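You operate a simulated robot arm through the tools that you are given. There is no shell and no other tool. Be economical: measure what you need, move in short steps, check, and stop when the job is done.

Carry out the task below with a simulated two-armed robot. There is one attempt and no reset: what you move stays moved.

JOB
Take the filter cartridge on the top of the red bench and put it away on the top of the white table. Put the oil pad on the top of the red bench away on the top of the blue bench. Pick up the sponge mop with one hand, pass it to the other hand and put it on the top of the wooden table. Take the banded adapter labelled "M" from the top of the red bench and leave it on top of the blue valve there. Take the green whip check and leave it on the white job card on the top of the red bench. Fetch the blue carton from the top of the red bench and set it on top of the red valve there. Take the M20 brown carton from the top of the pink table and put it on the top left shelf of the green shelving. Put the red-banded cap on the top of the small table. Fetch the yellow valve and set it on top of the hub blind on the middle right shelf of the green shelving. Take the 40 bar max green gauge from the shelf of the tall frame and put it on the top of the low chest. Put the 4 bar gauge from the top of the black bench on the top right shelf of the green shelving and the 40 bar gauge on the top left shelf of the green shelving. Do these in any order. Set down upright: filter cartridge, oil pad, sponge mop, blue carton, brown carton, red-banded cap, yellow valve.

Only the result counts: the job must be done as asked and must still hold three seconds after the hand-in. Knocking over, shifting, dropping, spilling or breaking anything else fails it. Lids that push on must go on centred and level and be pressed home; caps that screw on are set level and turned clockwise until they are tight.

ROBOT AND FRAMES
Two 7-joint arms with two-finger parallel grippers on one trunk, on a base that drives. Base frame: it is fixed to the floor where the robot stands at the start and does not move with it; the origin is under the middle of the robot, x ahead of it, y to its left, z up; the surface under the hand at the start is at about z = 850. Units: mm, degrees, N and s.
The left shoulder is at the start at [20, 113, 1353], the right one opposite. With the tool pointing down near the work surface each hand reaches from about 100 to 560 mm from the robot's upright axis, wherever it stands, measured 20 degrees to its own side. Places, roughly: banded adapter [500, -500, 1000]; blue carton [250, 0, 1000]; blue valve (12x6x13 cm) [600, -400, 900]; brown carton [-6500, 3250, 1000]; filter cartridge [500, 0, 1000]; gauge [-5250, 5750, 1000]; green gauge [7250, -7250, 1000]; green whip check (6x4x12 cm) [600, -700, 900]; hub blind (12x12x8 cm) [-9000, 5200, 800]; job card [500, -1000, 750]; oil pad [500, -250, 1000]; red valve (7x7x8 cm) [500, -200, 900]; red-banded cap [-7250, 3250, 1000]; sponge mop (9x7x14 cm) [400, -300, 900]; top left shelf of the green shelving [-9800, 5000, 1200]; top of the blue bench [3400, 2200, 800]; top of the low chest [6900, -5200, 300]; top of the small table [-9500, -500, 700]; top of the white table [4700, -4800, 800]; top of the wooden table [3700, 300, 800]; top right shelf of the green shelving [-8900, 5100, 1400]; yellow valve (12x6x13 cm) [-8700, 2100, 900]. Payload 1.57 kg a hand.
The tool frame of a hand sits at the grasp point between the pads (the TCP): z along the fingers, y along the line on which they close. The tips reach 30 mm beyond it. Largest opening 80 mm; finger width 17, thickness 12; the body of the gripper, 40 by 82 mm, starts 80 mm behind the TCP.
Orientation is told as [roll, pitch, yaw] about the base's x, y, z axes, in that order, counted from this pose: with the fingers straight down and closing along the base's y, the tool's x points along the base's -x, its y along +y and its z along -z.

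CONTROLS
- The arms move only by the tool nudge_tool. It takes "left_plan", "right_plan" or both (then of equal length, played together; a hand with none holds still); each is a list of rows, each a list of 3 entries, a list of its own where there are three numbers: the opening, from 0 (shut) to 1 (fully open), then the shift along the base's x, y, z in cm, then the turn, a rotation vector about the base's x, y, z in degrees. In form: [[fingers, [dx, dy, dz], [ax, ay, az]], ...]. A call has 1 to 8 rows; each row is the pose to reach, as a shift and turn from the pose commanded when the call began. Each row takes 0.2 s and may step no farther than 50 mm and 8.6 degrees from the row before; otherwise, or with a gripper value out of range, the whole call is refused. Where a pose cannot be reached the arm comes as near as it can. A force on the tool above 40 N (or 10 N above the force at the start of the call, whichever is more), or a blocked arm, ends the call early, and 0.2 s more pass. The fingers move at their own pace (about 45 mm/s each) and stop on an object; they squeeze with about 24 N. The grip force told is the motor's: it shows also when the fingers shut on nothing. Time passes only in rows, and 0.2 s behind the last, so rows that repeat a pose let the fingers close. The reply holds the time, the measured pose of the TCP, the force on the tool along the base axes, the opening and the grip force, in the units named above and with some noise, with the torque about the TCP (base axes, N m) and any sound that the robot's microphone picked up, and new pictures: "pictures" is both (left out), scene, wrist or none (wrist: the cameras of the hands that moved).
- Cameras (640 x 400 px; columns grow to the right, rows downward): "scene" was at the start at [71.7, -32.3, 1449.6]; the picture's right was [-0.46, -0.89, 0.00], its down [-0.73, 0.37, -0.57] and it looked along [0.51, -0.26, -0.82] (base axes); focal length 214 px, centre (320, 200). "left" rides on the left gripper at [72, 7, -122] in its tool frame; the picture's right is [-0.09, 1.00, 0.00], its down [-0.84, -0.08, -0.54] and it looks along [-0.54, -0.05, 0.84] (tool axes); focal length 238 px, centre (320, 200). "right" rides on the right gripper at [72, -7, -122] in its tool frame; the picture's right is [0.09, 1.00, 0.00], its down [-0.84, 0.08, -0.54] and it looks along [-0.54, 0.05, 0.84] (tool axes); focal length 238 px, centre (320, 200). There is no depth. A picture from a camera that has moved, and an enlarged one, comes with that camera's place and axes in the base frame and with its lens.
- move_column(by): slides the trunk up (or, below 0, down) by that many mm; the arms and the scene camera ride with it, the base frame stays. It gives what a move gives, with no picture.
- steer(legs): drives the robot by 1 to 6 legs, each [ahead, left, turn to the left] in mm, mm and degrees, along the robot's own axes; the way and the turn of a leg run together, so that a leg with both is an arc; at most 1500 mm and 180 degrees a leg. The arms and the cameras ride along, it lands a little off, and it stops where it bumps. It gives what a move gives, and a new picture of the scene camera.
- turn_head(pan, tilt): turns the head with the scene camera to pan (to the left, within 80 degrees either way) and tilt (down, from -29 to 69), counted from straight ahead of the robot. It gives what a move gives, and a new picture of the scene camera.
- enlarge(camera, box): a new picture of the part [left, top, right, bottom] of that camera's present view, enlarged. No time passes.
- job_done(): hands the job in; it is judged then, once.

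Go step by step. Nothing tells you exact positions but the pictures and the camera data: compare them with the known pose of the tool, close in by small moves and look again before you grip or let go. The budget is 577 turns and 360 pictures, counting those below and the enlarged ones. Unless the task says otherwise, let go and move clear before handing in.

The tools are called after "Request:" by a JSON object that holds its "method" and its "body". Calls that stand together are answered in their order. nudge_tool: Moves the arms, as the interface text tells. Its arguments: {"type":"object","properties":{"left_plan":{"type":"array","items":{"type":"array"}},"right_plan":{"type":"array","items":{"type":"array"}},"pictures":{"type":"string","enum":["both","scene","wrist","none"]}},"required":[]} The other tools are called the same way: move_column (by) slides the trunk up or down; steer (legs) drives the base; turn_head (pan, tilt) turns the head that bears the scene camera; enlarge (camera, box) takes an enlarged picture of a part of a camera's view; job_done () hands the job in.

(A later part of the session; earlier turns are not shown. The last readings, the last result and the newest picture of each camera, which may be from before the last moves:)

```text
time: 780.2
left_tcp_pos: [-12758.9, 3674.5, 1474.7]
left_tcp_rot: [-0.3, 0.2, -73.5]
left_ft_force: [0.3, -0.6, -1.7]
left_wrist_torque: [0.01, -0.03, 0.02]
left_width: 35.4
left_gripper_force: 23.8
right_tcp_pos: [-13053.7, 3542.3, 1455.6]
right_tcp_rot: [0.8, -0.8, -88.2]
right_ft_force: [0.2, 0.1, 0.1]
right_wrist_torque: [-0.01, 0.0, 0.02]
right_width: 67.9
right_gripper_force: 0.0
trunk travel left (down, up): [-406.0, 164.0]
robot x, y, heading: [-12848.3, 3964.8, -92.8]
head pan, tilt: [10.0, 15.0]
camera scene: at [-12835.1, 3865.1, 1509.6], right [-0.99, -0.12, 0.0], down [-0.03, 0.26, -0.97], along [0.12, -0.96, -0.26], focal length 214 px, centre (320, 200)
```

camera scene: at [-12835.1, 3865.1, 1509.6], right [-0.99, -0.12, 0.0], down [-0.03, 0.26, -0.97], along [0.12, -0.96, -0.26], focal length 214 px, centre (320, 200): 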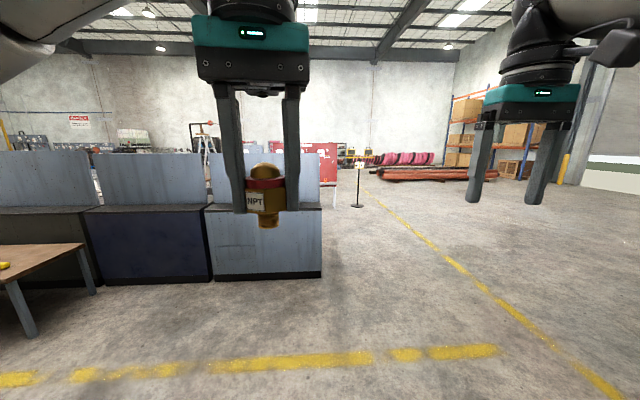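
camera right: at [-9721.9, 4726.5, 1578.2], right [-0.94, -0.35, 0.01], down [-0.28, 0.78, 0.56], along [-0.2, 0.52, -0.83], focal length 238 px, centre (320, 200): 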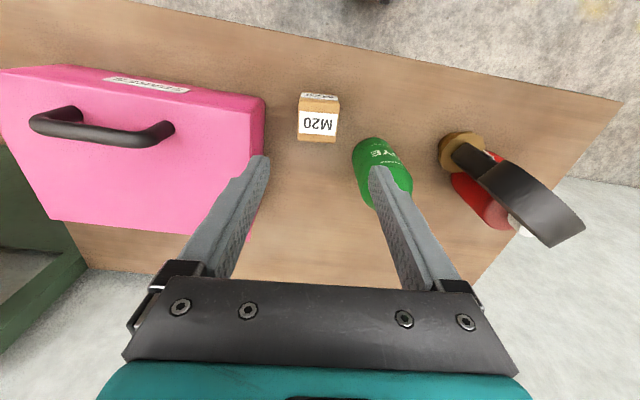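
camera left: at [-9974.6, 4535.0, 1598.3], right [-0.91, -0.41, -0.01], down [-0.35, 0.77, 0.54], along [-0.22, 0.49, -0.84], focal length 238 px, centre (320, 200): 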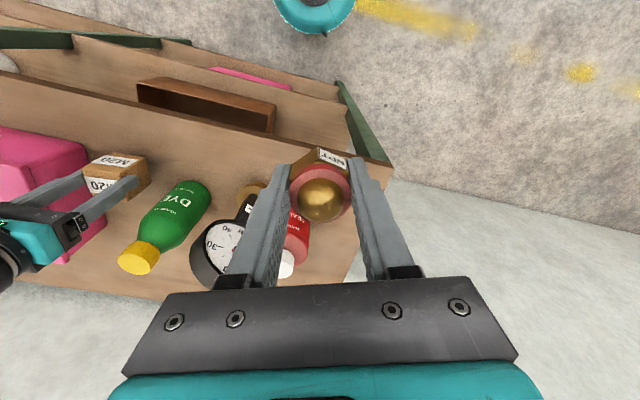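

Request:
{"method": "steer", "body": {"legs": [[0, -150, 2.8], [1450, 0, 0], [1450, 0, 0]]}}

Request:
{"method": "turn_head", "body": {"pan": 55, "tilt": 15}}

```text
time: 795.3
left_tcp_pos: [-12883.2, 748.2, 1475.9]
left_tcp_rot: [-0.3, 0.2, -70.7]
left_ft_force: [-0.6, 0.5, -2.3]
left_wrist_torque: [-0.02, 0.02, 0.01]
left_width: 35.5
left_gripper_force: 24.0
right_tcp_pos: [-13170.5, 599.7, 1455.5]
right_tcp_rot: [0.8, -1.0, -85.4]
right_ft_force: [0.4, -0.4, -0.1]
right_wrist_torque: [-0.01, 0.02, -0.05]
right_width: 68.0
right_gripper_force: 0.0
trunk travel left (down, up): [-406.0, 164.0]
robot x, y, heading: [-12984.4, 1035.1, -90.1]
head pan, tilt: [10.0, 15.0]
camera scene: at [-12969.7, 934.0, 1509.6], right [-0.98, -0.17, 0.0], down [-0.04, 0.26, -0.97], along [0.17, -0.95, -0.26], focal length 214 px, centre (320, 200)
```

scene: 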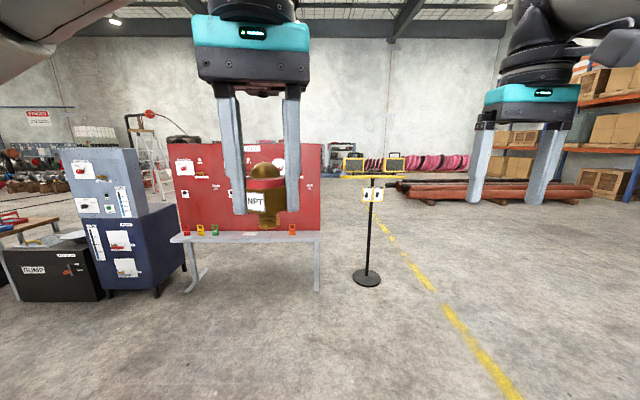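

```text
time: 796.5
left_tcp_pos: [-12883.6, 747.5, 1473.9]
left_tcp_rot: [-0.4, 0.2, -70.7]
left_ft_force: [0.7, -0.6, -1.6]
left_wrist_torque: [0.05, -0.04, -0.01]
left_width: 35.6
left_gripper_force: 23.7
right_tcp_pos: [-13169.9, 600.9, 1455.2]
right_tcp_rot: [0.7, -0.9, -85.4]
right_ft_force: [0.3, -0.3, 0.0]
right_wrist_torque: [-0.01, 0.04, 0.0]
right_width: 68.1
right_gripper_force: 0.1
trunk travel left (down, up): [-406.0, 164.0]
robot x, y, heading: [-12982.0, 1038.9, -90.1]
head pan, tilt: [55.0, 15.0]
camera scene: at [-12909.5, 972.5, 1509.6], right [-0.57, -0.82, 0.0], down [-0.21, 0.15, -0.97], along [0.79, -0.55, -0.26], focal length 214 px, centre (320, 200)
```

scene: 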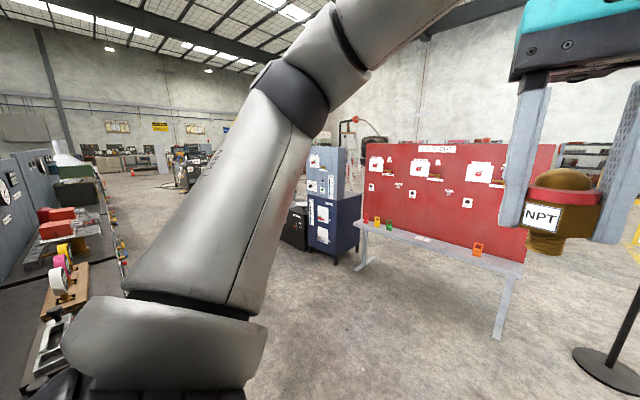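

Request:
{"method": "steer", "body": {"legs": [[800, 0, 0], [0, 0, 90], [1400, 0, 0]]}}

Request:
{"method": "turn_head", "body": {"pan": -10, "tilt": 20}}

```text
time: 811.2
left_tcp_pos: [-11278.9, 333.2, 1475.2]
left_tcp_rot: [-0.3, 0.3, 19.1]
left_ft_force: [-0.4, 0.2, -2.1]
left_wrist_torque: [-0.04, 0.03, 0.02]
left_width: 35.8
left_gripper_force: 24.0
right_tcp_pos: [-11132.9, 46.4, 1455.6]
right_tcp_rot: [0.8, -1.0, 4.4]
right_ft_force: [0.1, -0.4, 0.7]
right_wrist_torque: [-0.01, 0.03, -0.01]
right_width: 68.1
right_gripper_force: 0.0
trunk travel left (down, up): [-406.0, 164.0]
robot x, y, heading: [-11567.1, 233.7, -0.3]
head pan, tilt: [55.0, 15.0]
camera scene: at [-11504.1, 311.2, 1509.6], right [0.82, -0.58, 0.0], down [-0.15, -0.21, -0.97], along [0.56, 0.79, -0.26], focal length 214 px, centre (320, 200)
```

scene: 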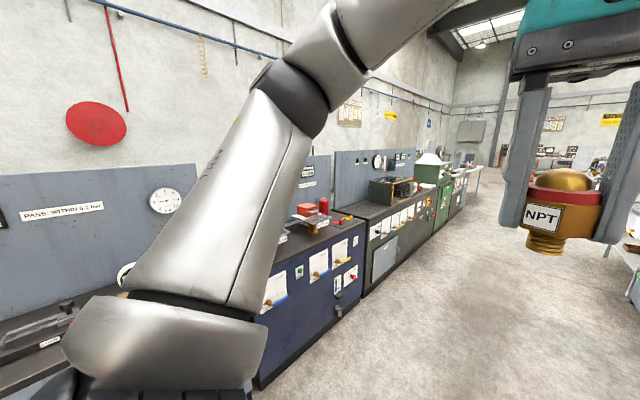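

```text
time: 812.6
left_tcp_pos: [-11278.4, 332.4, 1476.1]
left_tcp_rot: [-0.3, 0.2, 19.0]
left_ft_force: [0.0, -0.2, -3.0]
left_wrist_torque: [0.02, 0.0, -0.04]
left_width: 35.6
left_gripper_force: 24.0
right_tcp_pos: [-11131.9, 45.1, 1455.5]
right_tcp_rot: [0.8, -1.0, 4.4]
right_ft_force: [0.1, 0.1, -0.1]
right_wrist_torque: [0.01, -0.01, -0.01]
right_width: 68.1
right_gripper_force: 0.0
trunk travel left (down, up): [-406.0, 164.0]
robot x, y, heading: [-11563.7, 232.6, -0.3]
head pan, tilt: [-10.0, 20.0]
camera scene: at [-11466.5, 218.5, 1501.4], right [-0.18, -0.98, 0.0], down [-0.34, 0.06, -0.94], along [0.92, -0.17, -0.34], focal length 214 px, centre (320, 200)
```

scene: 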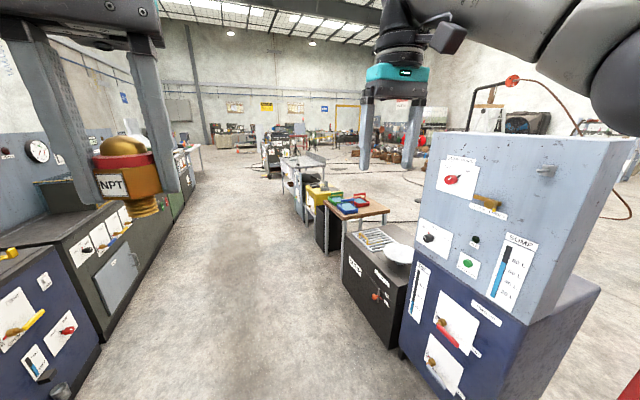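

Request:
{"method": "steer", "body": {"legs": [[1400, 0, 0], [520, 100, 0], [0, 0, -90]]}}

Request:
{"method": "turn_head", "body": {"pan": 0, "tilt": 45}}

```text
time: 826.0
left_tcp_pos: [-9555.9, 37.6, 1475.1]
left_tcp_rot: [-0.3, 0.2, -71.3]
left_ft_force: [-0.3, -0.1, -1.6]
left_wrist_torque: [0.01, -0.01, 0.0]
left_width: 35.8
left_gripper_force: 23.9
right_tcp_pos: [-9846.1, -106.0, 1454.7]
right_tcp_rot: [0.9, -1.0, -85.9]
right_ft_force: [0.2, 1.3, -0.4]
right_wrist_torque: [0.01, -0.01, 0.0]
right_width: 68.1
right_gripper_force: 0.1
trunk travel left (down, up): [-406.0, 164.0]
robot x, y, heading: [-9650.9, 324.7, -90.8]
head pan, tilt: [-10.0, 20.0]
camera scene: at [-9673.2, 225.3, 1501.4], right [-0.98, 0.19, 0.0], down [0.06, 0.34, -0.94], along [-0.17, -0.92, -0.34], focal length 214 px, centre (320, 200)
```

scene: 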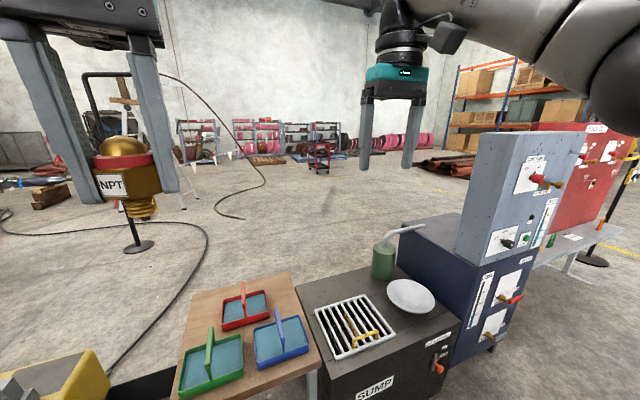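

```text
time: 826.9
left_tcp_pos: [-9556.3, 38.3, 1475.1]
left_tcp_rot: [-0.3, 0.2, -71.2]
left_ft_force: [-0.1, 0.3, -2.5]
left_wrist_torque: [0.02, -0.02, 0.01]
left_width: 35.4
left_gripper_force: 24.1
right_tcp_pos: [-9845.6, -105.6, 1456.9]
right_tcp_rot: [0.8, -0.9, -86.0]
right_ft_force: [0.8, -0.7, 0.2]
right_wrist_torque: [0.03, 0.0, -0.03]
right_width: 67.7
right_gripper_force: 0.0
trunk travel left (down, up): [-406.0, 164.0]
robot x, y, heading: [-9653.9, 326.0, -90.6]
head pan, tilt: [0.0, 45.0]
camera scene: at [-9656.9, 235.5, 1462.8], right [-1.0, 0.01, 0.0], down [0.01, 0.71, -0.71], along [-0.01, -0.71, -0.71], focal length 214 px, centre (320, 200)
```

scene: 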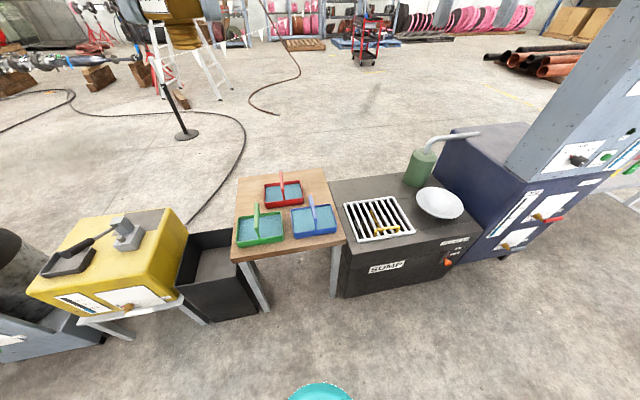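

Request:
{"method": "enlarge", "body": {"camera": "scene", "box": [220, 150, 360, 275]}}

```text
3.20 times, centred on (290, 212) of scene
camera zoom: at [-9656.9, 235.5, 1462.8], right [-1.0, 0.01, 0.0], down [0.01, 0.71, -0.71], along [-0.01, -0.71, -0.71], focal length 686 px, centre (416, 160)
```

zoom: 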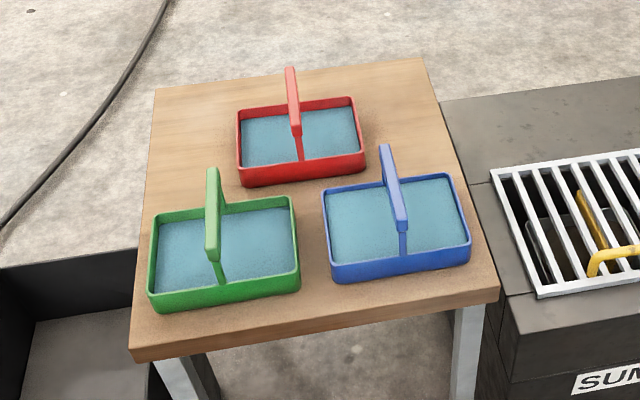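

There's a spot at the table's front between green and blue trays, about [−9532, −266]. I drive closer, lower trunk and hand.

Request:
{"method": "steer", "body": {"legs": [[165, 0, 0.6]]}}

Request:
{"method": "move_column", "body": {"by": -250}}

Request:
{"method": "nudge_tool", "body": {"left_plan": [[0, [0.3, -1.5, -4], [0, 0, -3]], [0, [0.6, -3, -8], [0, 0, -6]], [0, [1, -5, -12], [0, 0, -9]], [0, [1.4, -7, -16], [0, 0, -12]], [0, [1.8, -9, -20], [0, 0, -15]], [0, [2.2, -11, -24], [0, 0, -18]], [0, [2.4, -12, -28], [0, 0, -18]], [0, [2.4, -12.5, -32], [0, 0, -18]]], "pictures": "both"}}

```text
time: 828.4
left_tcp_pos: [-9555.5, -124.8, 1475.0]
left_tcp_rot: [-0.4, 0.2, -70.9]
left_ft_force: [0.3, 0.1, -2.0]
left_wrist_torque: [0.01, 0.0, 0.0]
left_width: 35.6
left_gripper_force: 24.2
right_tcp_pos: [-9843.5, -273.1, 1455.5]
right_tcp_rot: [0.8, -1.0, -85.6]
right_ft_force: [-0.5, -0.5, -0.4]
right_wrist_torque: [-0.01, 0.0, 0.0]
right_width: 68.0
right_gripper_force: 0.0
trunk travel left (down, up): [-406.0, 164.0]
robot x, y, heading: [-9653.8, 160.1, -89.9]
head pan, tilt: [0.0, 45.0]
camera scene: at [-9657.4, 71.0, 1462.7], right [-1.0, 0.0, 0.0], down [0.0, 0.71, -0.71], along [0.0, -0.71, -0.71], focal length 214 px, centre (320, 200)
```

scene: 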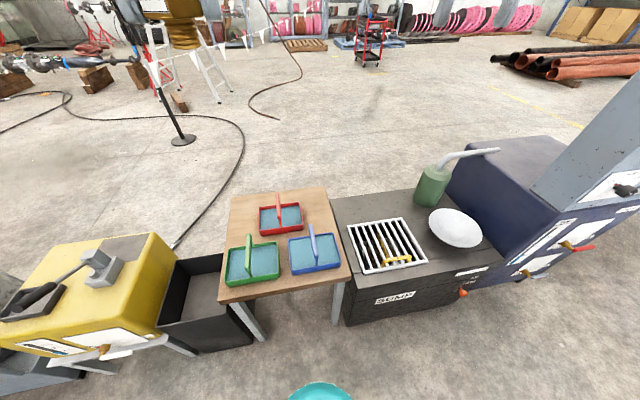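

```text
time: 830.9
left_tcp_pos: [-9556.0, -125.3, 1224.0]
left_tcp_rot: [-0.2, 0.2, -70.9]
left_ft_force: [-0.4, -0.2, -1.6]
left_wrist_torque: [0.02, 0.01, 0.0]
left_width: 35.7
left_gripper_force: 24.7
right_tcp_pos: [-9843.5, -271.6, 1205.9]
right_tcp_rot: [0.8, -0.9, -85.6]
right_ft_force: [0.3, -0.1, -0.7]
right_wrist_torque: [0.02, 0.02, 0.0]
right_width: 67.9
right_gripper_force: 0.1
trunk travel left (down, up): [-156.0, 414.0]
robot x, y, heading: [-9656.9, 163.9, -90.1]
head pan, tilt: [0.0, 45.0]
```

```text
time: 832.7
left_tcp_pos: [-9530.7, -248.7, 904.5]
left_tcp_rot: [-0.3, 0.0, -88.9]
left_ft_force: [-0.5, -0.6, -1.6]
left_wrist_torque: [0.01, 0.01, -0.01]
left_width: 35.7
left_gripper_force: 23.9
right_tcp_pos: [-9843.2, -271.2, 1207.5]
right_tcp_rot: [0.8, -0.9, -85.6]
right_ft_force: [0.2, 0.1, -0.5]
right_wrist_torque: [0.03, 0.01, -0.01]
right_width: 67.9
right_gripper_force: 0.1
trunk travel left (down, up): [-156.0, 414.0]
robot x, y, heading: [-9652.9, 163.0, -90.2]
head pan, tilt: [0.0, 45.0]
camera scene: at [-9657.3, 71.8, 1212.7], right [-1.0, 0.0, 0.0], down [0.0, 0.71, -0.71], along [0.0, -0.71, -0.71], focal length 214 px, centre (320, 200)
camera left: at [-9524.5, -176.4, 1027.8], right [1.0, -0.07, -0.01], down [-0.06, -0.84, 0.54], along [-0.04, -0.54, -0.84], focal length 238 px, centre (320, 200)
```

scene: 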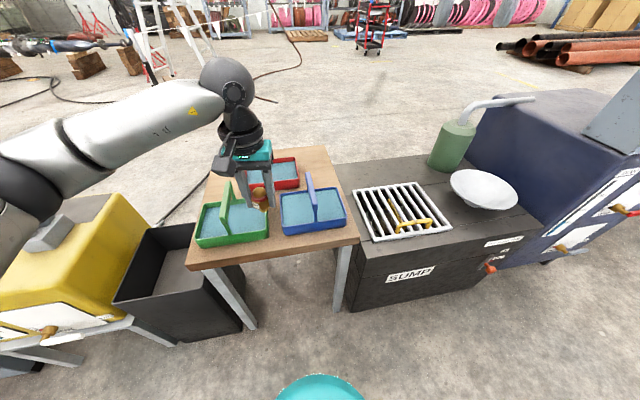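
left: 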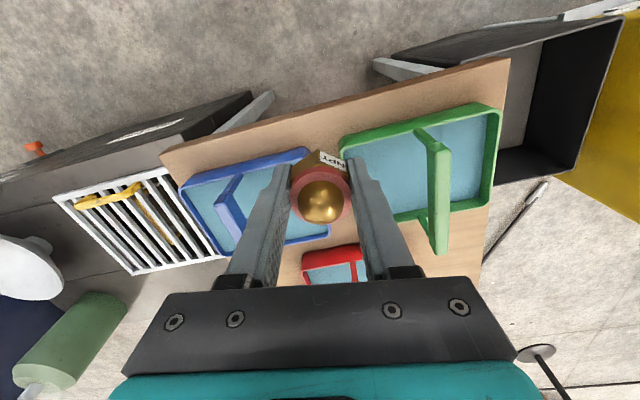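

I need the fingers front-to-back to clear the tray corners, so I rotate the left hand 90° and shift over the spot.

Request:
{"method": "nudge_tool", "body": {"left_plan": [[0, [0, 0, 2], [0, 0, 8.5]], [0, [0, -1, 2], [0, 0, 17]], [0, [0, -2, 2], [0, 0, 25.5]], [0, [0, -3, 2], [0, 0, 34]], [0, [0.3, -4.2, 2], [0, 0, 42.5]], [0, [0.5, -4.2, 2], [0, 0, 51]], [0, [0.5, -4.2, 2], [0, 0, 59.5]], [0, [0.5, -4.2, 2], [0, 0, 68]]], "pictures": "none"}}

Request:
{"method": "nudge_tool", "body": {"left_plan": [[0, [0, 0, -3], [0, 0, 8.5]], [0, [0, 0, -6], [0, 0, 17]], [0, [0, 0, -9], [0, 0, 21]], [0, [0, 0, -12], [0, 0, 21]], [0, [0, 0, -12], [0, 0, 21]]], "pictures": "both"}}

Request:
{"method": "enlarge", "body": {"camera": "scene", "box": [180, 130, 380, 270]}}

```text
time: 834.5
left_tcp_pos: [-9528.3, -291.9, 924.3]
left_tcp_rot: [-0.4, 0.2, -20.7]
left_ft_force: [-1.3, 0.8, -2.1]
left_wrist_torque: [0.03, 0.02, 0.0]
left_width: 35.6
left_gripper_force: 23.6
right_tcp_pos: [-9843.5, -271.5, 1205.7]
right_tcp_rot: [0.8, -0.9, -85.6]
right_ft_force: [-1.2, -0.9, -0.1]
right_wrist_torque: [-0.04, 0.01, -0.04]
right_width: 68.0
right_gripper_force: 0.0
trunk travel left (down, up): [-156.0, 414.0]
robot x, y, heading: [-9654.0, 164.9, -90.2]
head pan, tilt: [0.0, 45.0]
```

```text
time: 835.7
left_tcp_pos: [-9526.7, -290.6, 805.8]
left_tcp_rot: [-0.3, 0.2, 0.3]
left_ft_force: [0.5, 1.3, -2.9]
left_wrist_torque: [-0.02, 0.01, -0.01]
left_width: 35.5
left_gripper_force: 23.9
right_tcp_pos: [-9843.1, -272.1, 1206.5]
right_tcp_rot: [0.9, -0.8, -85.6]
right_ft_force: [-0.2, 0.9, 0.4]
right_wrist_torque: [0.0, 0.01, -0.01]
right_width: 68.1
right_gripper_force: 0.0
trunk travel left (down, up): [-156.0, 414.0]
robot x, y, heading: [-9652.1, 160.6, -90.3]
head pan, tilt: [0.0, 45.0]
camera scene: at [-9657.4, 71.9, 1212.8], right [-1.0, 0.0, 0.0], down [0.0, 0.71, -0.71], along [0.0, -0.71, -0.71], focal length 214 px, centre (320, 200)
camera left: at [-9596.6, -282.3, 928.0], right [0.09, 1.0, -0.01], down [0.84, -0.07, 0.54], along [0.54, -0.05, -0.84], focal length 238 px, centre (320, 200)
```

scene: 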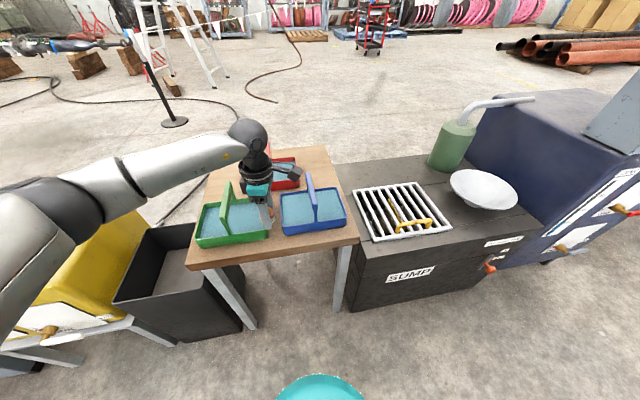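
left: 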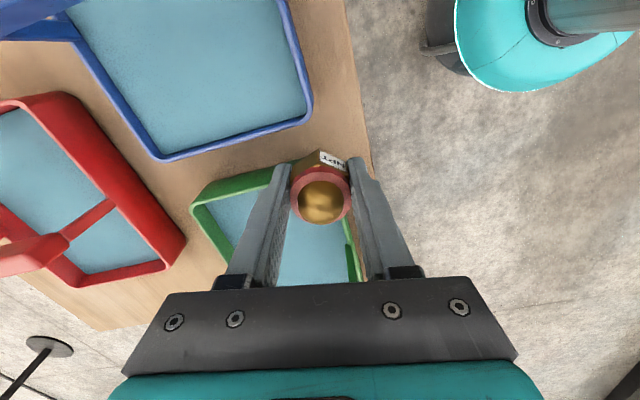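

```text
2.86 times, centred on (280, 200) of scene
camera zoom: at [-9657.4, 71.9, 1212.8], right [-1.0, 0.0, 0.0], down [0.0, 0.71, -0.71], along [0.0, -0.71, -0.71], focal length 613 px, centre (434, 200)
```

zoom: 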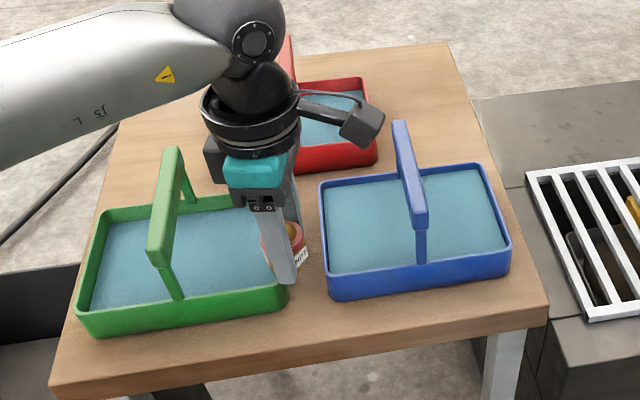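

Request:
{"method": "nudge_tool", "body": {"left_plan": [[0, [0.6, 2.0, 0], [0, 0, 0]], [0, [0.6, 2.0, -2.5], [0, 0, 0]], [0, [0.6, 2.0, -5], [0, 0, 0]], [0, [0.6, 2.0, -7], [0, 0, 0]], [0, [0.6, 2.0, -7], [0, 0, 0]]], "pictures": "wrist"}}

Request:
{"method": "enlarge", "body": {"camera": "scene", "box": [220, 170, 320, 260]}}

```text
time: 836.6
left_tcp_pos: [-9522.4, -273.1, 764.2]
left_tcp_rot: [-0.8, 0.5, 0.2]
left_ft_force: [1.9, 9.0, 14.4]
left_wrist_torque: [0.21, -0.23, 0.14]
left_width: 35.8
left_gripper_force: 23.9
right_tcp_pos: [-9843.0, -270.3, 1206.4]
right_tcp_rot: [0.9, -0.9, -85.5]
right_ft_force: [-0.6, 0.0, -0.1]
right_wrist_torque: [0.03, -0.03, 0.0]
right_width: 67.9
right_gripper_force: 0.1
trunk travel left (down, up): [-156.0, 414.0]
robot x, y, heading: [-9655.2, 162.5, -90.2]
head pan, tilt: [0.0, 45.0]
stopped in row 4 (left hand): the force on the tool passed its limit at 53 N (the readings are from after the stop); the commanded pose is now the measured one
camera left: at [-9592.6, -264.8, 889.2], right [0.09, 1.0, -0.01], down [0.84, -0.07, 0.54], along [0.53, -0.06, -0.84], focal length 238 px, centre (320, 200)
```

left: 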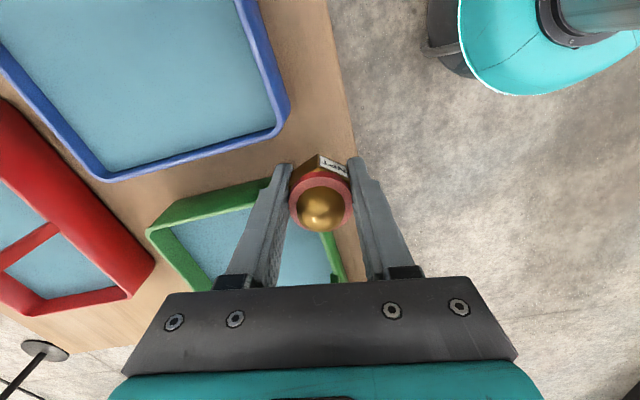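

```text
4.44 times, centred on (270, 215) of scene
camera zoom: at [-9657.3, 73.2, 1213.0], right [-1.0, 0.0, 0.0], down [0.0, 0.71, -0.71], along [0.0, -0.71, -0.71], focal length 953 px, centre (542, 133)
```

zoom: 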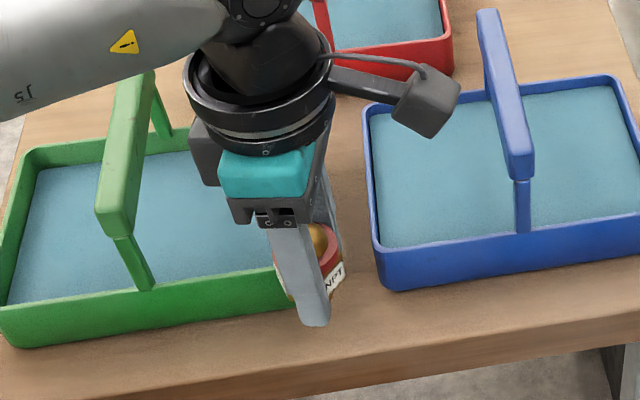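

Contact came early, maybe on the green tray's corner. I rise and look closely.

Request:
{"method": "nudge_tool", "body": {"left_plan": [[0, [0, 0.5, 1], [0, 0, 0]], [0, [0, 1.5, 3], [0, 0, 0]], [0, [0, 6, 6], [0, 0, 0]], [0, [0, 10, 9], [0, 0, 0]]], "pictures": "wrist"}}

Request:
{"method": "enlarge", "body": {"camera": "scene", "box": [170, 130, 370, 270]}}

```text
refused: row 3 steps farther than a row can; nothing moved
```

```text
2.86 times, centred on (270, 200) of scene
camera zoom: at [-9657.3, 73.2, 1213.0], right [-1.0, 0.0, 0.0], down [0.0, 0.71, -0.71], along [0.0, -0.71, -0.71], focal length 613 px, centre (463, 200)
```

zoom: 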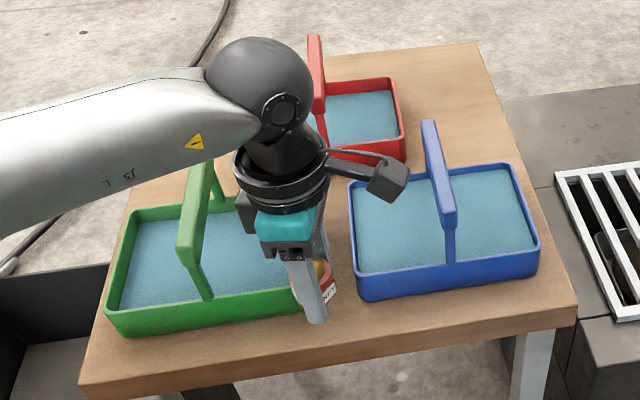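

Request:
{"method": "nudge_tool", "body": {"left_plan": [[0, [0, 0.5, 1], [0, 0, 0]], [0, [0, 1.5, 3], [0, 0, 0]], [0, [0, 4, 6], [0, 0, 0]], [0, [0, 7, 9], [0, 0, 0]], [0, [0, 10, 11], [0, 0, 0]]], "pictures": "wrist"}}

Request:
{"method": "enlarge", "body": {"camera": "scene", "box": [170, 130, 370, 270]}}

```text
time: 837.8
left_tcp_pos: [-9519.5, -178.0, 876.1]
left_tcp_rot: [-1.0, 0.4, 0.3]
left_ft_force: [0.8, 0.3, -1.2]
left_wrist_torque: [-0.02, 0.0, 0.02]
left_width: 35.5
left_gripper_force: 24.4
right_tcp_pos: [-9842.4, -270.8, 1206.5]
right_tcp_rot: [0.7, -0.9, -85.6]
right_ft_force: [0.2, -0.4, 0.1]
right_wrist_torque: [0.03, 0.01, -0.04]
right_width: 68.0
right_gripper_force: 0.1
trunk travel left (down, up): [-156.0, 414.0]
robot x, y, heading: [-9653.7, 160.4, -90.0]
head pan, tilt: [0.0, 45.0]
camera left: at [-9589.4, -168.1, 999.4], right [0.09, 1.0, -0.02], down [0.84, -0.07, 0.54], along [0.53, -0.06, -0.84], focal length 238 px, centre (320, 200)
```

left: 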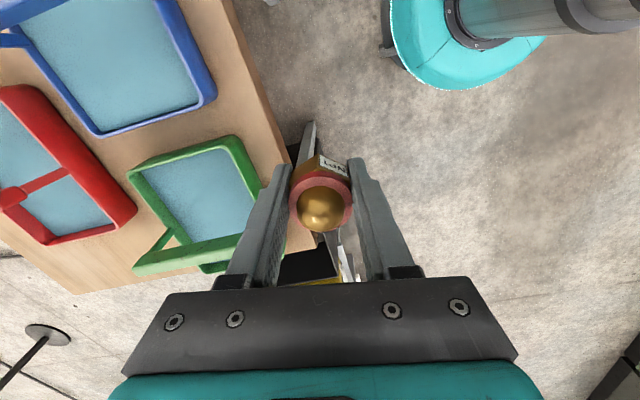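

```text
2.86 times, centred on (270, 200) of scene
camera zoom: at [-9657.3, 72.1, 1212.8], right [-1.0, 0.0, 0.0], down [0.0, 0.71, -0.71], along [0.0, -0.71, -0.71], focal length 613 px, centre (463, 200)
```

zoom: 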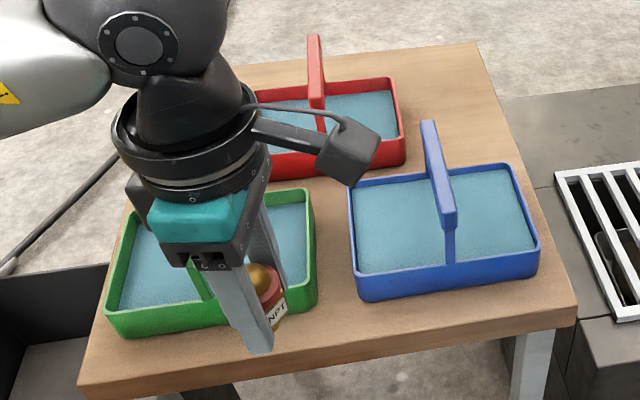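

Trays are undisturbed. The table is at about z 710, so the gap's centre is x≈−9534. I reposition.

Request:
{"method": "nudge_tool", "body": {"left_plan": [[0, [-0.5, -3, 0], [0.7, -0.3, 0]], [0, [-1, -6, 0], [0.7, -0.3, 0]], [0, [-1.45, -9, 0], [0.7, -0.3, 0]], [0, [-1.45, -9, -3], [0.7, -0.3, 0]], [0, [-1.45, -9, -6], [0.7, -0.3, 0]], [0, [-1.45, -9, -7.5], [0.7, -0.3, 0]], [0, [-1.45, -9, -7.5], [0.7, -0.3, 0]]], "pictures": "wrist"}}

Request:
{"method": "enlarge", "body": {"camera": "scene", "box": [220, 170, 320, 260]}}

```text
time: 839.4
left_tcp_pos: [-9534.4, -265.5, 798.2]
left_tcp_rot: [-0.2, 0.2, 0.2]
left_ft_force: [0.9, -0.2, -2.3]
left_wrist_torque: [0.0, 0.01, 0.01]
left_width: 36.0
left_gripper_force: 24.1
right_tcp_pos: [-9842.4, -270.9, 1206.6]
right_tcp_rot: [0.9, -0.9, -85.6]
right_ft_force: [-0.3, -0.7, 0.4]
right_wrist_torque: [-0.03, 0.01, -0.02]
right_width: 67.8
right_gripper_force: 0.0
trunk travel left (down, up): [-156.0, 414.0]
robot x, y, heading: [-9652.8, 161.7, -90.2]
head pan, tilt: [0.0, 45.0]
camera left: at [-9605.9, -256.9, 920.7], right [0.09, 1.0, 0.0], down [0.84, -0.07, 0.54], along [0.54, -0.05, -0.84], focal length 238 px, centre (320, 200)
```

left: 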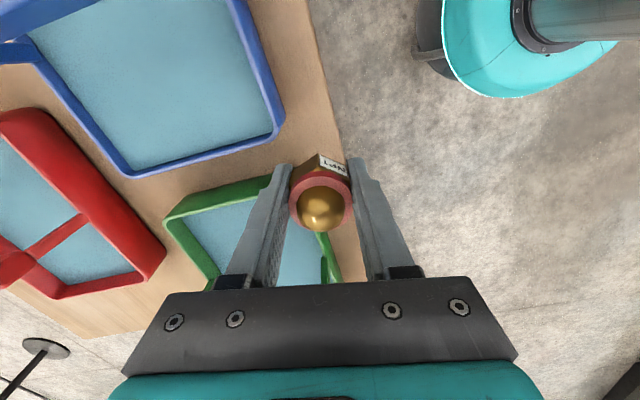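

```text
4.44 times, centred on (270, 215) of scene
camera zoom: at [-9657.3, 71.9, 1212.8], right [-1.0, 0.0, 0.0], down [0.0, 0.71, -0.71], along [0.0, -0.71, -0.71], focal length 953 px, centre (542, 133)
```

zoom: 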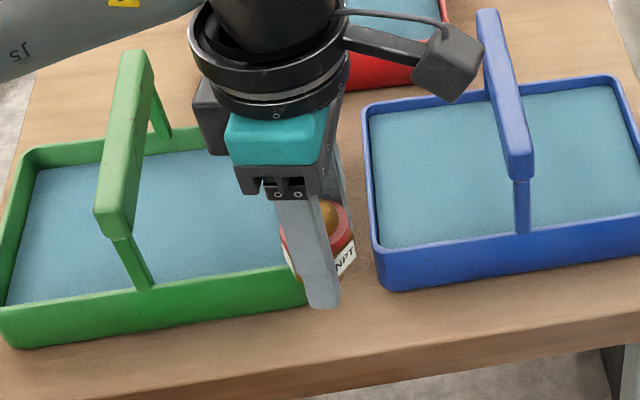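

Request:
{"method": "nudge_tool", "body": {"left_plan": [[0, [0, -0.6, 0], [0, 0, 0]], [0, [0, -0.6, -1], [0, 0, 0]], [0, [0, -0.6, -2], [0, 0, 0]], [0, [0, -0.6, -2.8], [0, 0, 0]], [0, [0, -0.6, -3.2], [0, 0, 0]], [0, [0, -0.6, -3.6], [0, 0, 0]], [0, [0, -0.6, -3.6], [0, 0, 0]]], "pictures": "none"}}

```text
time: 841.0
left_tcp_pos: [-9535.5, -272.6, 763.2]
left_tcp_rot: [-0.2, 0.1, 0.2]
left_ft_force: [-0.7, 0.5, -2.0]
left_wrist_torque: [0.03, 0.03, 0.0]
left_width: 35.8
left_gripper_force: 24.2
right_tcp_pos: [-9842.1, -272.2, 1205.7]
right_tcp_rot: [0.9, -0.9, -85.7]
right_ft_force: [-0.1, -0.2, -0.6]
right_wrist_torque: [-0.02, -0.01, 0.02]
right_width: 67.9
right_gripper_force: 0.0
trunk travel left (down, up): [-156.0, 414.0]
robot x, y, heading: [-9653.8, 160.8, -90.6]
head pan, tilt: [0.0, 45.0]
```

Free here. I continue down gently to contact.

Request:
{"method": "nudge_tool", "body": {"left_plan": [[0, [0, 0, -0.4], [0, 0, 0]], [0, [0, 0, -0.8], [0, 0, 0]], [0, [0, 0, -1.2], [0, 0, 0]], [0, [0, 0, -1.6], [0, 0, 0]], [0, [0, 0, -2.0], [0, 0, 0]], [0, [0, 0, -2.4], [0, 0, 0]], [0, [0, 0, -2.4], [0, 0, 0]]], "pictures": "wrist"}}

Request:
{"method": "enlarge", "body": {"camera": "scene", "box": [220, 170, 320, 260]}}

```text
time: 842.6
left_tcp_pos: [-9536.5, -271.5, 738.4]
left_tcp_rot: [-0.2, 0.1, 0.1]
left_ft_force: [0.4, 0.6, 0.7]
left_wrist_torque: [0.02, -0.01, 0.0]
left_width: 35.5
left_gripper_force: 24.0
right_tcp_pos: [-9843.1, -272.0, 1205.6]
right_tcp_rot: [0.8, -0.8, -85.6]
right_ft_force: [0.8, 0.4, 0.5]
right_wrist_torque: [0.03, 0.03, 0.01]
right_width: 68.1
right_gripper_force: 0.0
trunk travel left (down, up): [-156.0, 414.0]
robot x, y, heading: [-9656.7, 163.9, -90.2]
head pan, tilt: [0.0, 45.0]
camera left: at [-9607.4, -263.6, 862.5], right [0.09, 1.0, 0.0], down [0.84, -0.07, 0.54], along [0.54, -0.05, -0.84], focal length 238 px, centre (320, 200)
```

left: 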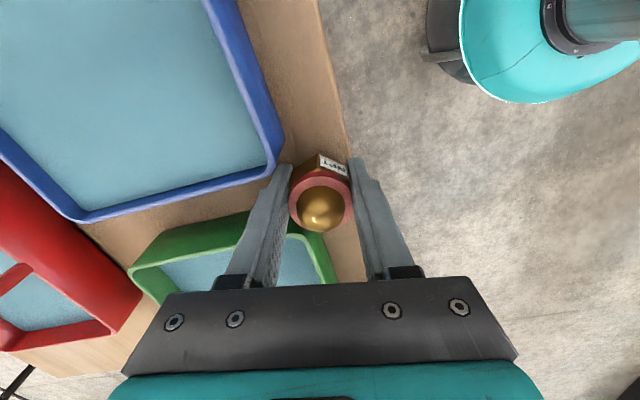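

```text
4.44 times, centred on (270, 215) of scene
camera zoom: at [-9657.3, 72.0, 1212.8], right [-1.0, 0.0, 0.0], down [0.0, 0.71, -0.71], along [0.0, -0.71, -0.71], focal length 953 px, centre (542, 133)
```

zoom: 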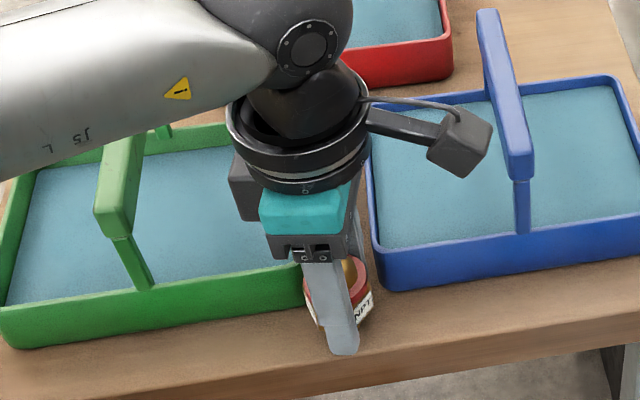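

Request:
{"method": "nudge_tool", "body": {"left_plan": [[0, [0, 0, -0.15], [0, 0, 0]], [0, [0, 0, -0.3], [0, 0, 0]], [0, [0, 0, -0.3], [0, 0, 0]]], "pictures": "none"}}

```text
time: 843.4
left_tcp_pos: [-9536.4, -271.3, 738.0]
left_tcp_rot: [-0.5, 0.2, 0.2]
left_ft_force: [7.5, 8.3, 36.5]
left_wrist_torque: [0.34, -0.26, 0.01]
left_width: 35.5
left_gripper_force: 24.4
right_tcp_pos: [-9842.4, -268.5, 1209.0]
right_tcp_rot: [0.7, -1.0, -85.6]
right_ft_force: [0.4, -0.5, -0.2]
right_wrist_torque: [-0.02, 0.01, 0.02]
right_width: 68.0
right_gripper_force: 0.1
trunk travel left (down, up): [-156.0, 414.0]
robot x, y, heading: [-9653.1, 162.1, -90.2]
head pan, tilt: [0.0, 45.0]
```

Request:
{"method": "nudge_tool", "body": {"left_plan": [[0, [0, 0, 0.2], [0.2, 0, 0]], [0, [0, 0, 0.2], [0.2, 0, 0]], [0.6, [0, 0, 0.2], [0.2, 0, 0]], [0.6, [0, 0, 0.2], [0.2, 0, 0]]], "pictures": "wrist"}}

Request:
{"method": "enlarge", "body": {"camera": "scene", "box": [220, 170, 320, 260]}}

```text
time: 844.4
left_tcp_pos: [-9538.1, -270.2, 735.4]
left_tcp_rot: [0.1, 0.1, 0.2]
left_ft_force: [-0.3, -0.9, 0.1]
left_wrist_torque: [0.02, -0.02, 0.01]
left_width: 48.5
left_gripper_force: 0.2
right_tcp_pos: [-9842.8, -271.9, 1205.1]
right_tcp_rot: [0.9, -0.9, -85.6]
right_ft_force: [-0.6, 0.1, -0.7]
right_wrist_torque: [0.01, 0.02, -0.01]
right_width: 67.9
right_gripper_force: 0.1
trunk travel left (down, up): [-156.0, 414.0]
robot x, y, heading: [-9652.1, 161.9, -90.2]
head pan, tilt: [0.0, 45.0]
camera left: at [-9608.3, -263.5, 859.6], right [0.09, 1.0, 0.0], down [0.84, -0.08, 0.54], along [0.54, -0.05, -0.84], focal length 238 px, centre (320, 200)
```

left: 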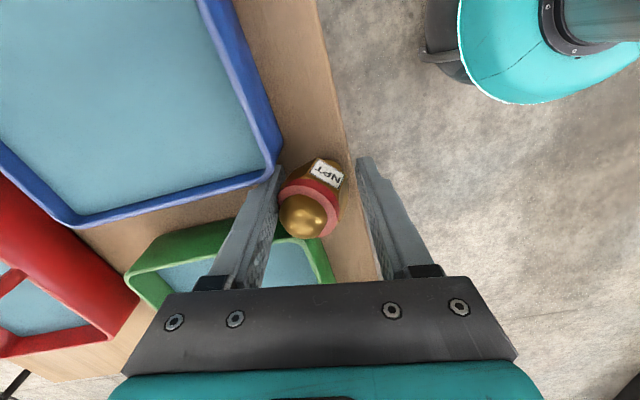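

```text
4.44 times, centred on (270, 215) of scene
camera zoom: at [-9657.4, 71.9, 1212.7], right [-1.0, 0.0, 0.0], down [0.0, 0.71, -0.71], along [0.0, -0.71, -0.71], focal length 953 px, centre (542, 133)
```

zoom: 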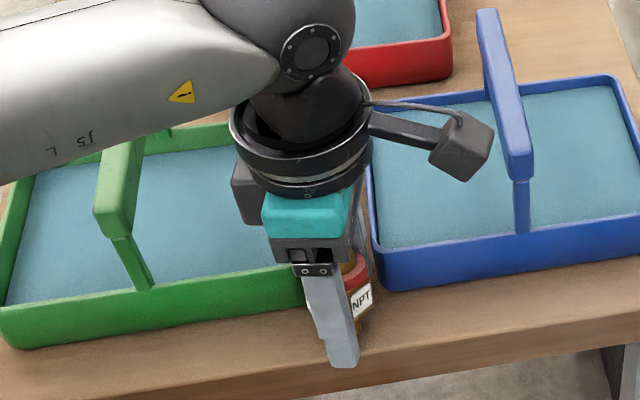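

The cap tilted on release (probably its hex touches the tray corner). I re-grip it and look again.

Request:
{"method": "nudge_tool", "body": {"left_plan": [[0, [0, 0, 0], [0, 0, 0]], [0, [0, 0, 0], [0, 0, 0]], [0, [0, 0, 0], [0, 0, 0]], [0, [0, 0, 0], [0, 0, 0]], [0, [0, 0, 2], [0, 0, 0]], [0, [0, 0.5, 5], [0, 0, 0]]], "pictures": "wrist"}}

Request:
{"method": "enlarge", "body": {"camera": "scene", "box": [220, 170, 320, 260]}}

```text
time: 845.8
left_tcp_pos: [-9535.9, -265.6, 787.3]
left_tcp_rot: [0.0, 0.1, 0.2]
left_ft_force: [0.0, -0.8, -1.5]
left_wrist_torque: [0.01, 0.0, -0.01]
left_width: 35.6
left_gripper_force: 23.8
right_tcp_pos: [-9843.1, -271.7, 1206.1]
right_tcp_rot: [0.8, -0.9, -85.7]
right_ft_force: [0.1, -0.1, -0.7]
right_wrist_torque: [0.02, 0.02, 0.02]
right_width: 68.1
right_gripper_force: 0.1
trunk travel left (down, up): [-156.0, 414.0]
robot x, y, heading: [-9652.8, 159.2, -90.1]
head pan, tilt: [0.0, 45.0]
camera left: at [-9606.9, -258.8, 911.0], right [0.09, 1.0, 0.0], down [0.84, -0.07, 0.54], along [0.54, -0.05, -0.84], focal length 238 px, centre (320, 200)
```

left: 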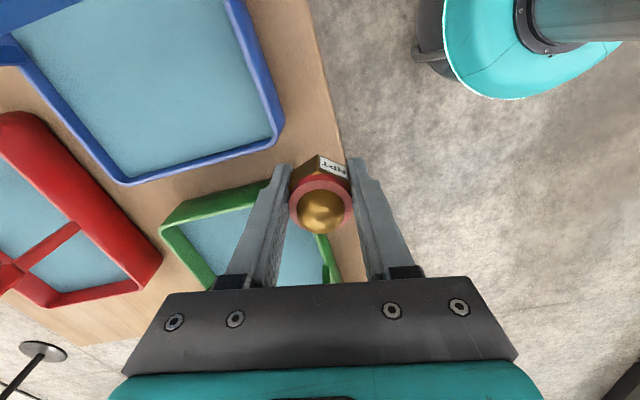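

```text
4.44 times, centred on (270, 215) of scene
camera zoom: at [-9657.3, 71.9, 1212.7], right [-1.0, 0.0, 0.0], down [0.0, 0.71, -0.71], along [0.0, -0.71, -0.71], focal length 953 px, centre (542, 133)
```

zoom: 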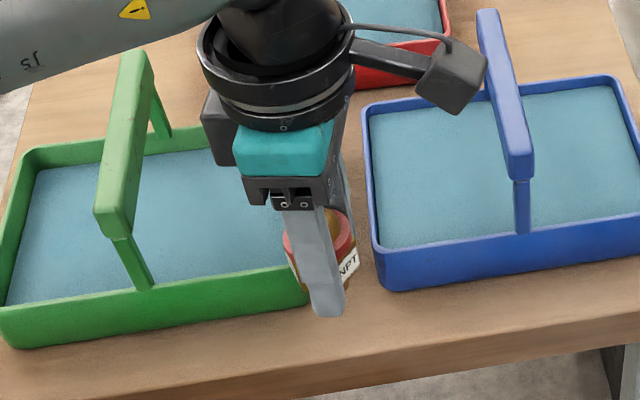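

The cap is upright in the grip again. I lower with tiny steps to a light touch this time.

Request:
{"method": "nudge_tool", "body": {"left_plan": [[0, [0, -0.4, -2], [0, 0, 0]], [0, [0, -0.4, -4], [0, 0, 0]], [0, [0, -0.4, -4.6], [0, 0, 0]], [0, [0, -0.4, -4.8], [0, 0, 0]], [0, [0, -0.4, -4.8], [0, 0, 0]]], "pictures": "none"}}

Request:
{"method": "nudge_tool", "body": {"left_plan": [[0, [0, 0, -0.1], [0, 0, 0]], [0, [0, 0, -0.1], [0, 0, 0]]], "pictures": "none"}}

```text
time: 847.0
left_tcp_pos: [-9535.0, -271.4, 739.9]
left_tcp_rot: [-0.1, 0.1, 0.1]
left_ft_force: [0.8, 0.4, -0.9]
left_wrist_torque: [0.01, -0.02, 0.01]
left_width: 35.8
left_gripper_force: 23.9
right_tcp_pos: [-9843.5, -271.8, 1206.3]
right_tcp_rot: [0.8, -0.9, -85.7]
right_ft_force: [0.3, 0.6, -0.4]
right_wrist_torque: [0.01, -0.01, 0.0]
right_width: 67.9
right_gripper_force: 0.0
trunk travel left (down, up): [-156.0, 414.0]
robot x, y, heading: [-9654.3, 163.3, -90.2]
head pan, tilt: [0.0, 45.0]
```

```text
time: 847.6
left_tcp_pos: [-9536.2, -269.6, 739.1]
left_tcp_rot: [-0.1, 0.1, 0.3]
left_ft_force: [3.4, 2.2, 7.5]
left_wrist_torque: [0.05, -0.21, 0.03]
left_width: 35.4
left_gripper_force: 24.3
right_tcp_pos: [-9842.6, -270.5, 1206.0]
right_tcp_rot: [0.7, -0.9, -85.6]
right_ft_force: [-0.9, 0.8, 0.4]
right_wrist_torque: [0.01, 0.01, -0.05]
right_width: 68.0
right_gripper_force: 0.1
trunk travel left (down, up): [-156.0, 414.0]
robot x, y, heading: [-9654.0, 159.3, -90.1]
head pan, tilt: [0.0, 45.0]
```

Request:
{"method": "enlarge", "body": {"camera": "left", "box": [230, 110, 390, 250]}}

Request:
{"method": "enlarge", "body": {"camera": "scene", "box": [250, 200, 310, 250]}}

```text
2.86 times, centred on (310, 180) of left
camera zoom: at [-9607.1, -263.3, 862.3], right [0.09, 1.0, 0.0], down [0.84, -0.07, 0.54], along [0.54, -0.05, -0.84], focal length 681 px, centre (349, 257)
```

zoom: 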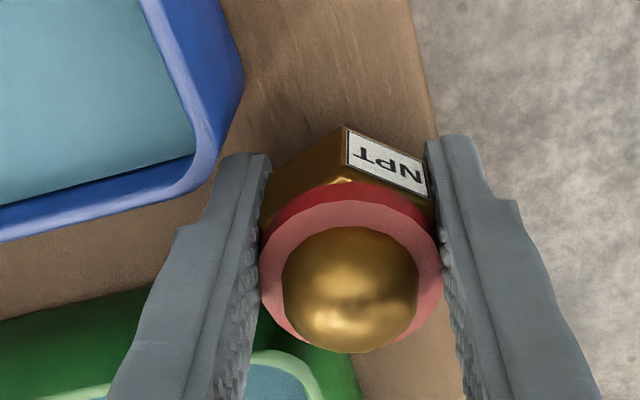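

```text
8.00 times, centred on (280, 225) of scene
camera zoom: at [-9657.2, 72.7, 1212.9], right [-1.0, 0.0, 0.0], down [0.0, 0.71, -0.71], along [0.0, -0.71, -0.71], focal length 1716 px, centre (640, 0)
```

zoom: 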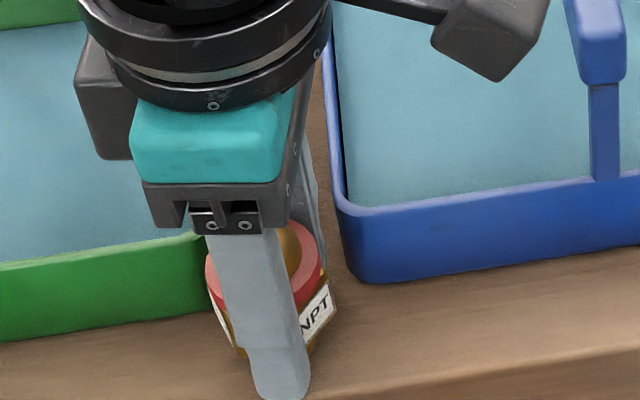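

Torque shows it touches the green corner side. The true gap centre is nearer x≈−9546; I lift a bit, shift and retry.

Request:
{"method": "nudge_tool", "body": {"left_plan": [[0, [0, 0, 1], [0, 0, 0]], [0, [-0.5, 0.2, 2], [0, 0, 0]], [0, [-1.0, 0.2, 2], [0, 0, 0]], [0, [-1.0, 0.2, 0.3], [0, 0, 0]], [0, [-1.0, 0.2, -0.3], [0, 0, 0]], [0, [-1.0, 0.2, -0.7], [0, 0, 0]], [0, [-1.0, 0.2, -0.7], [0, 0, 0]]], "pictures": "wrist"}}

```text
time: 849.1
left_tcp_pos: [-9548.6, -273.1, 736.9]
left_tcp_rot: [-0.7, 0.6, 0.1]
left_ft_force: [0.8, 3.9, 11.3]
left_wrist_torque: [-0.29, 0.1, 0.03]
left_width: 35.8
left_gripper_force: 23.8
right_tcp_pos: [-9843.1, -270.4, 1205.8]
right_tcp_rot: [0.8, -0.9, -85.6]
right_ft_force: [-0.2, 0.5, -0.3]
right_wrist_torque: [0.02, 0.02, -0.03]
right_width: 67.7
right_gripper_force: 0.1
trunk travel left (down, up): [-156.0, 414.0]
robot x, y, heading: [-9653.1, 160.2, -90.0]
head pan, tilt: [0.0, 45.0]
stopped in row 7 (left hand): the force on the tool passed its limit at 41 N (the readings are from after the stop); the commanded pose is now the measured one
camera left: at [-9618.0, -263.6, 861.1], right [0.09, 1.0, -0.01], down [0.84, -0.07, 0.54], along [0.53, -0.06, -0.84], focal length 238 px, centre (320, 200)
```

left: 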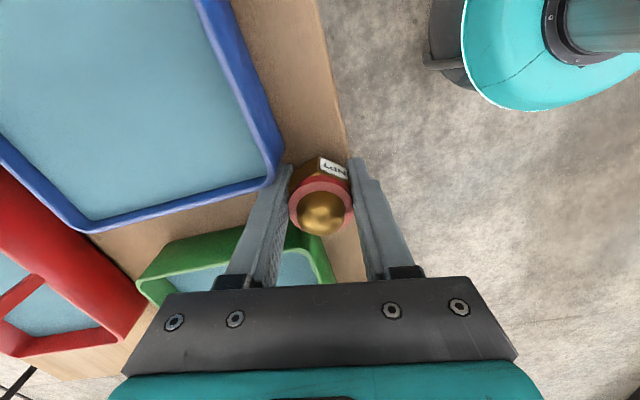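

The fingertips, not the cap, reach the table (z≈707): the cap has slid up ~13 mm in the grip. I ease up slightly, open slowly and watch it settle.

Request:
{"method": "nudge_tool", "body": {"left_plan": [[0, [0, 0, 0.2], [0.6, -0.5, 0]], [0, [0, 0, 0.2], [0.6, -0.5, 0]], [0.5, [0, 0, 0.2], [0.6, -0.5, 0]], [0.6, [0, 0, 0.2], [0.6, -0.5, 0]], [0.8, [0, 0, 0.2], [0.6, -0.5, 0]], [0.8, [0, 0, 0.2], [0.6, -0.5, 0]], [0.8, [0, 0, 0.2], [0.6, -0.5, 0]]], "pictures": "wrist"}}

Request:
{"method": "enlarge", "body": {"camera": "scene", "box": [250, 200, 310, 250]}}

```text
time: 850.7
left_tcp_pos: [-9546.8, -272.0, 737.5]
left_tcp_rot: [0.1, -0.1, 0.4]
left_ft_force: [1.0, 0.8, -0.3]
left_wrist_torque: [-0.01, -0.05, 0.03]
left_width: 63.3
left_gripper_force: 0.1
right_tcp_pos: [-9842.0, -270.7, 1205.8]
right_tcp_rot: [0.8, -1.0, -85.6]
right_ft_force: [0.0, -0.2, 0.7]
right_wrist_torque: [0.0, -0.03, -0.03]
right_width: 68.2
right_gripper_force: 0.1
trunk travel left (down, up): [-156.0, 414.0]
robot x, y, heading: [-9650.7, 163.7, -90.3]
head pan, tilt: [0.0, 45.0]
camera left: at [-9618.6, -265.0, 861.0], right [0.09, 1.0, 0.0], down [0.84, -0.07, 0.54], along [0.54, -0.05, -0.84], focal length 238 px, centre (320, 200)
```

left: 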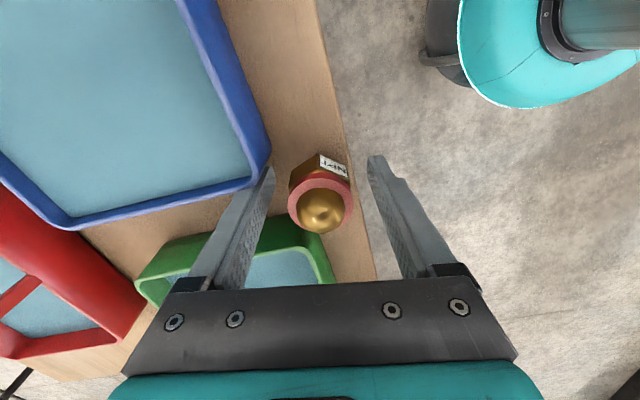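

```text
8.00 times, centred on (280, 225) of scene
camera zoom: at [-9657.2, 72.2, 1212.8], right [-1.0, 0.0, 0.0], down [0.0, 0.71, -0.71], along [0.0, -0.71, -0.71], focal length 1716 px, centre (640, 0)
```

zoom: 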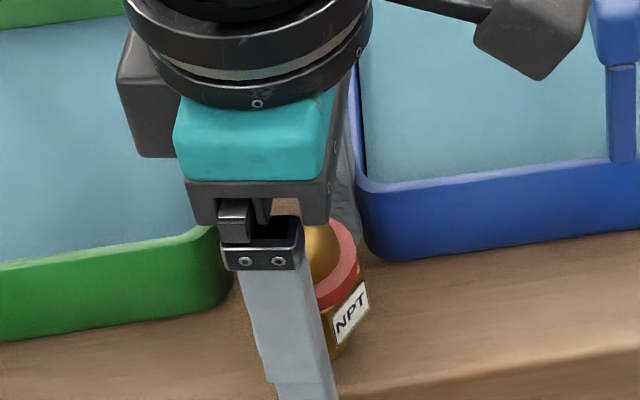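

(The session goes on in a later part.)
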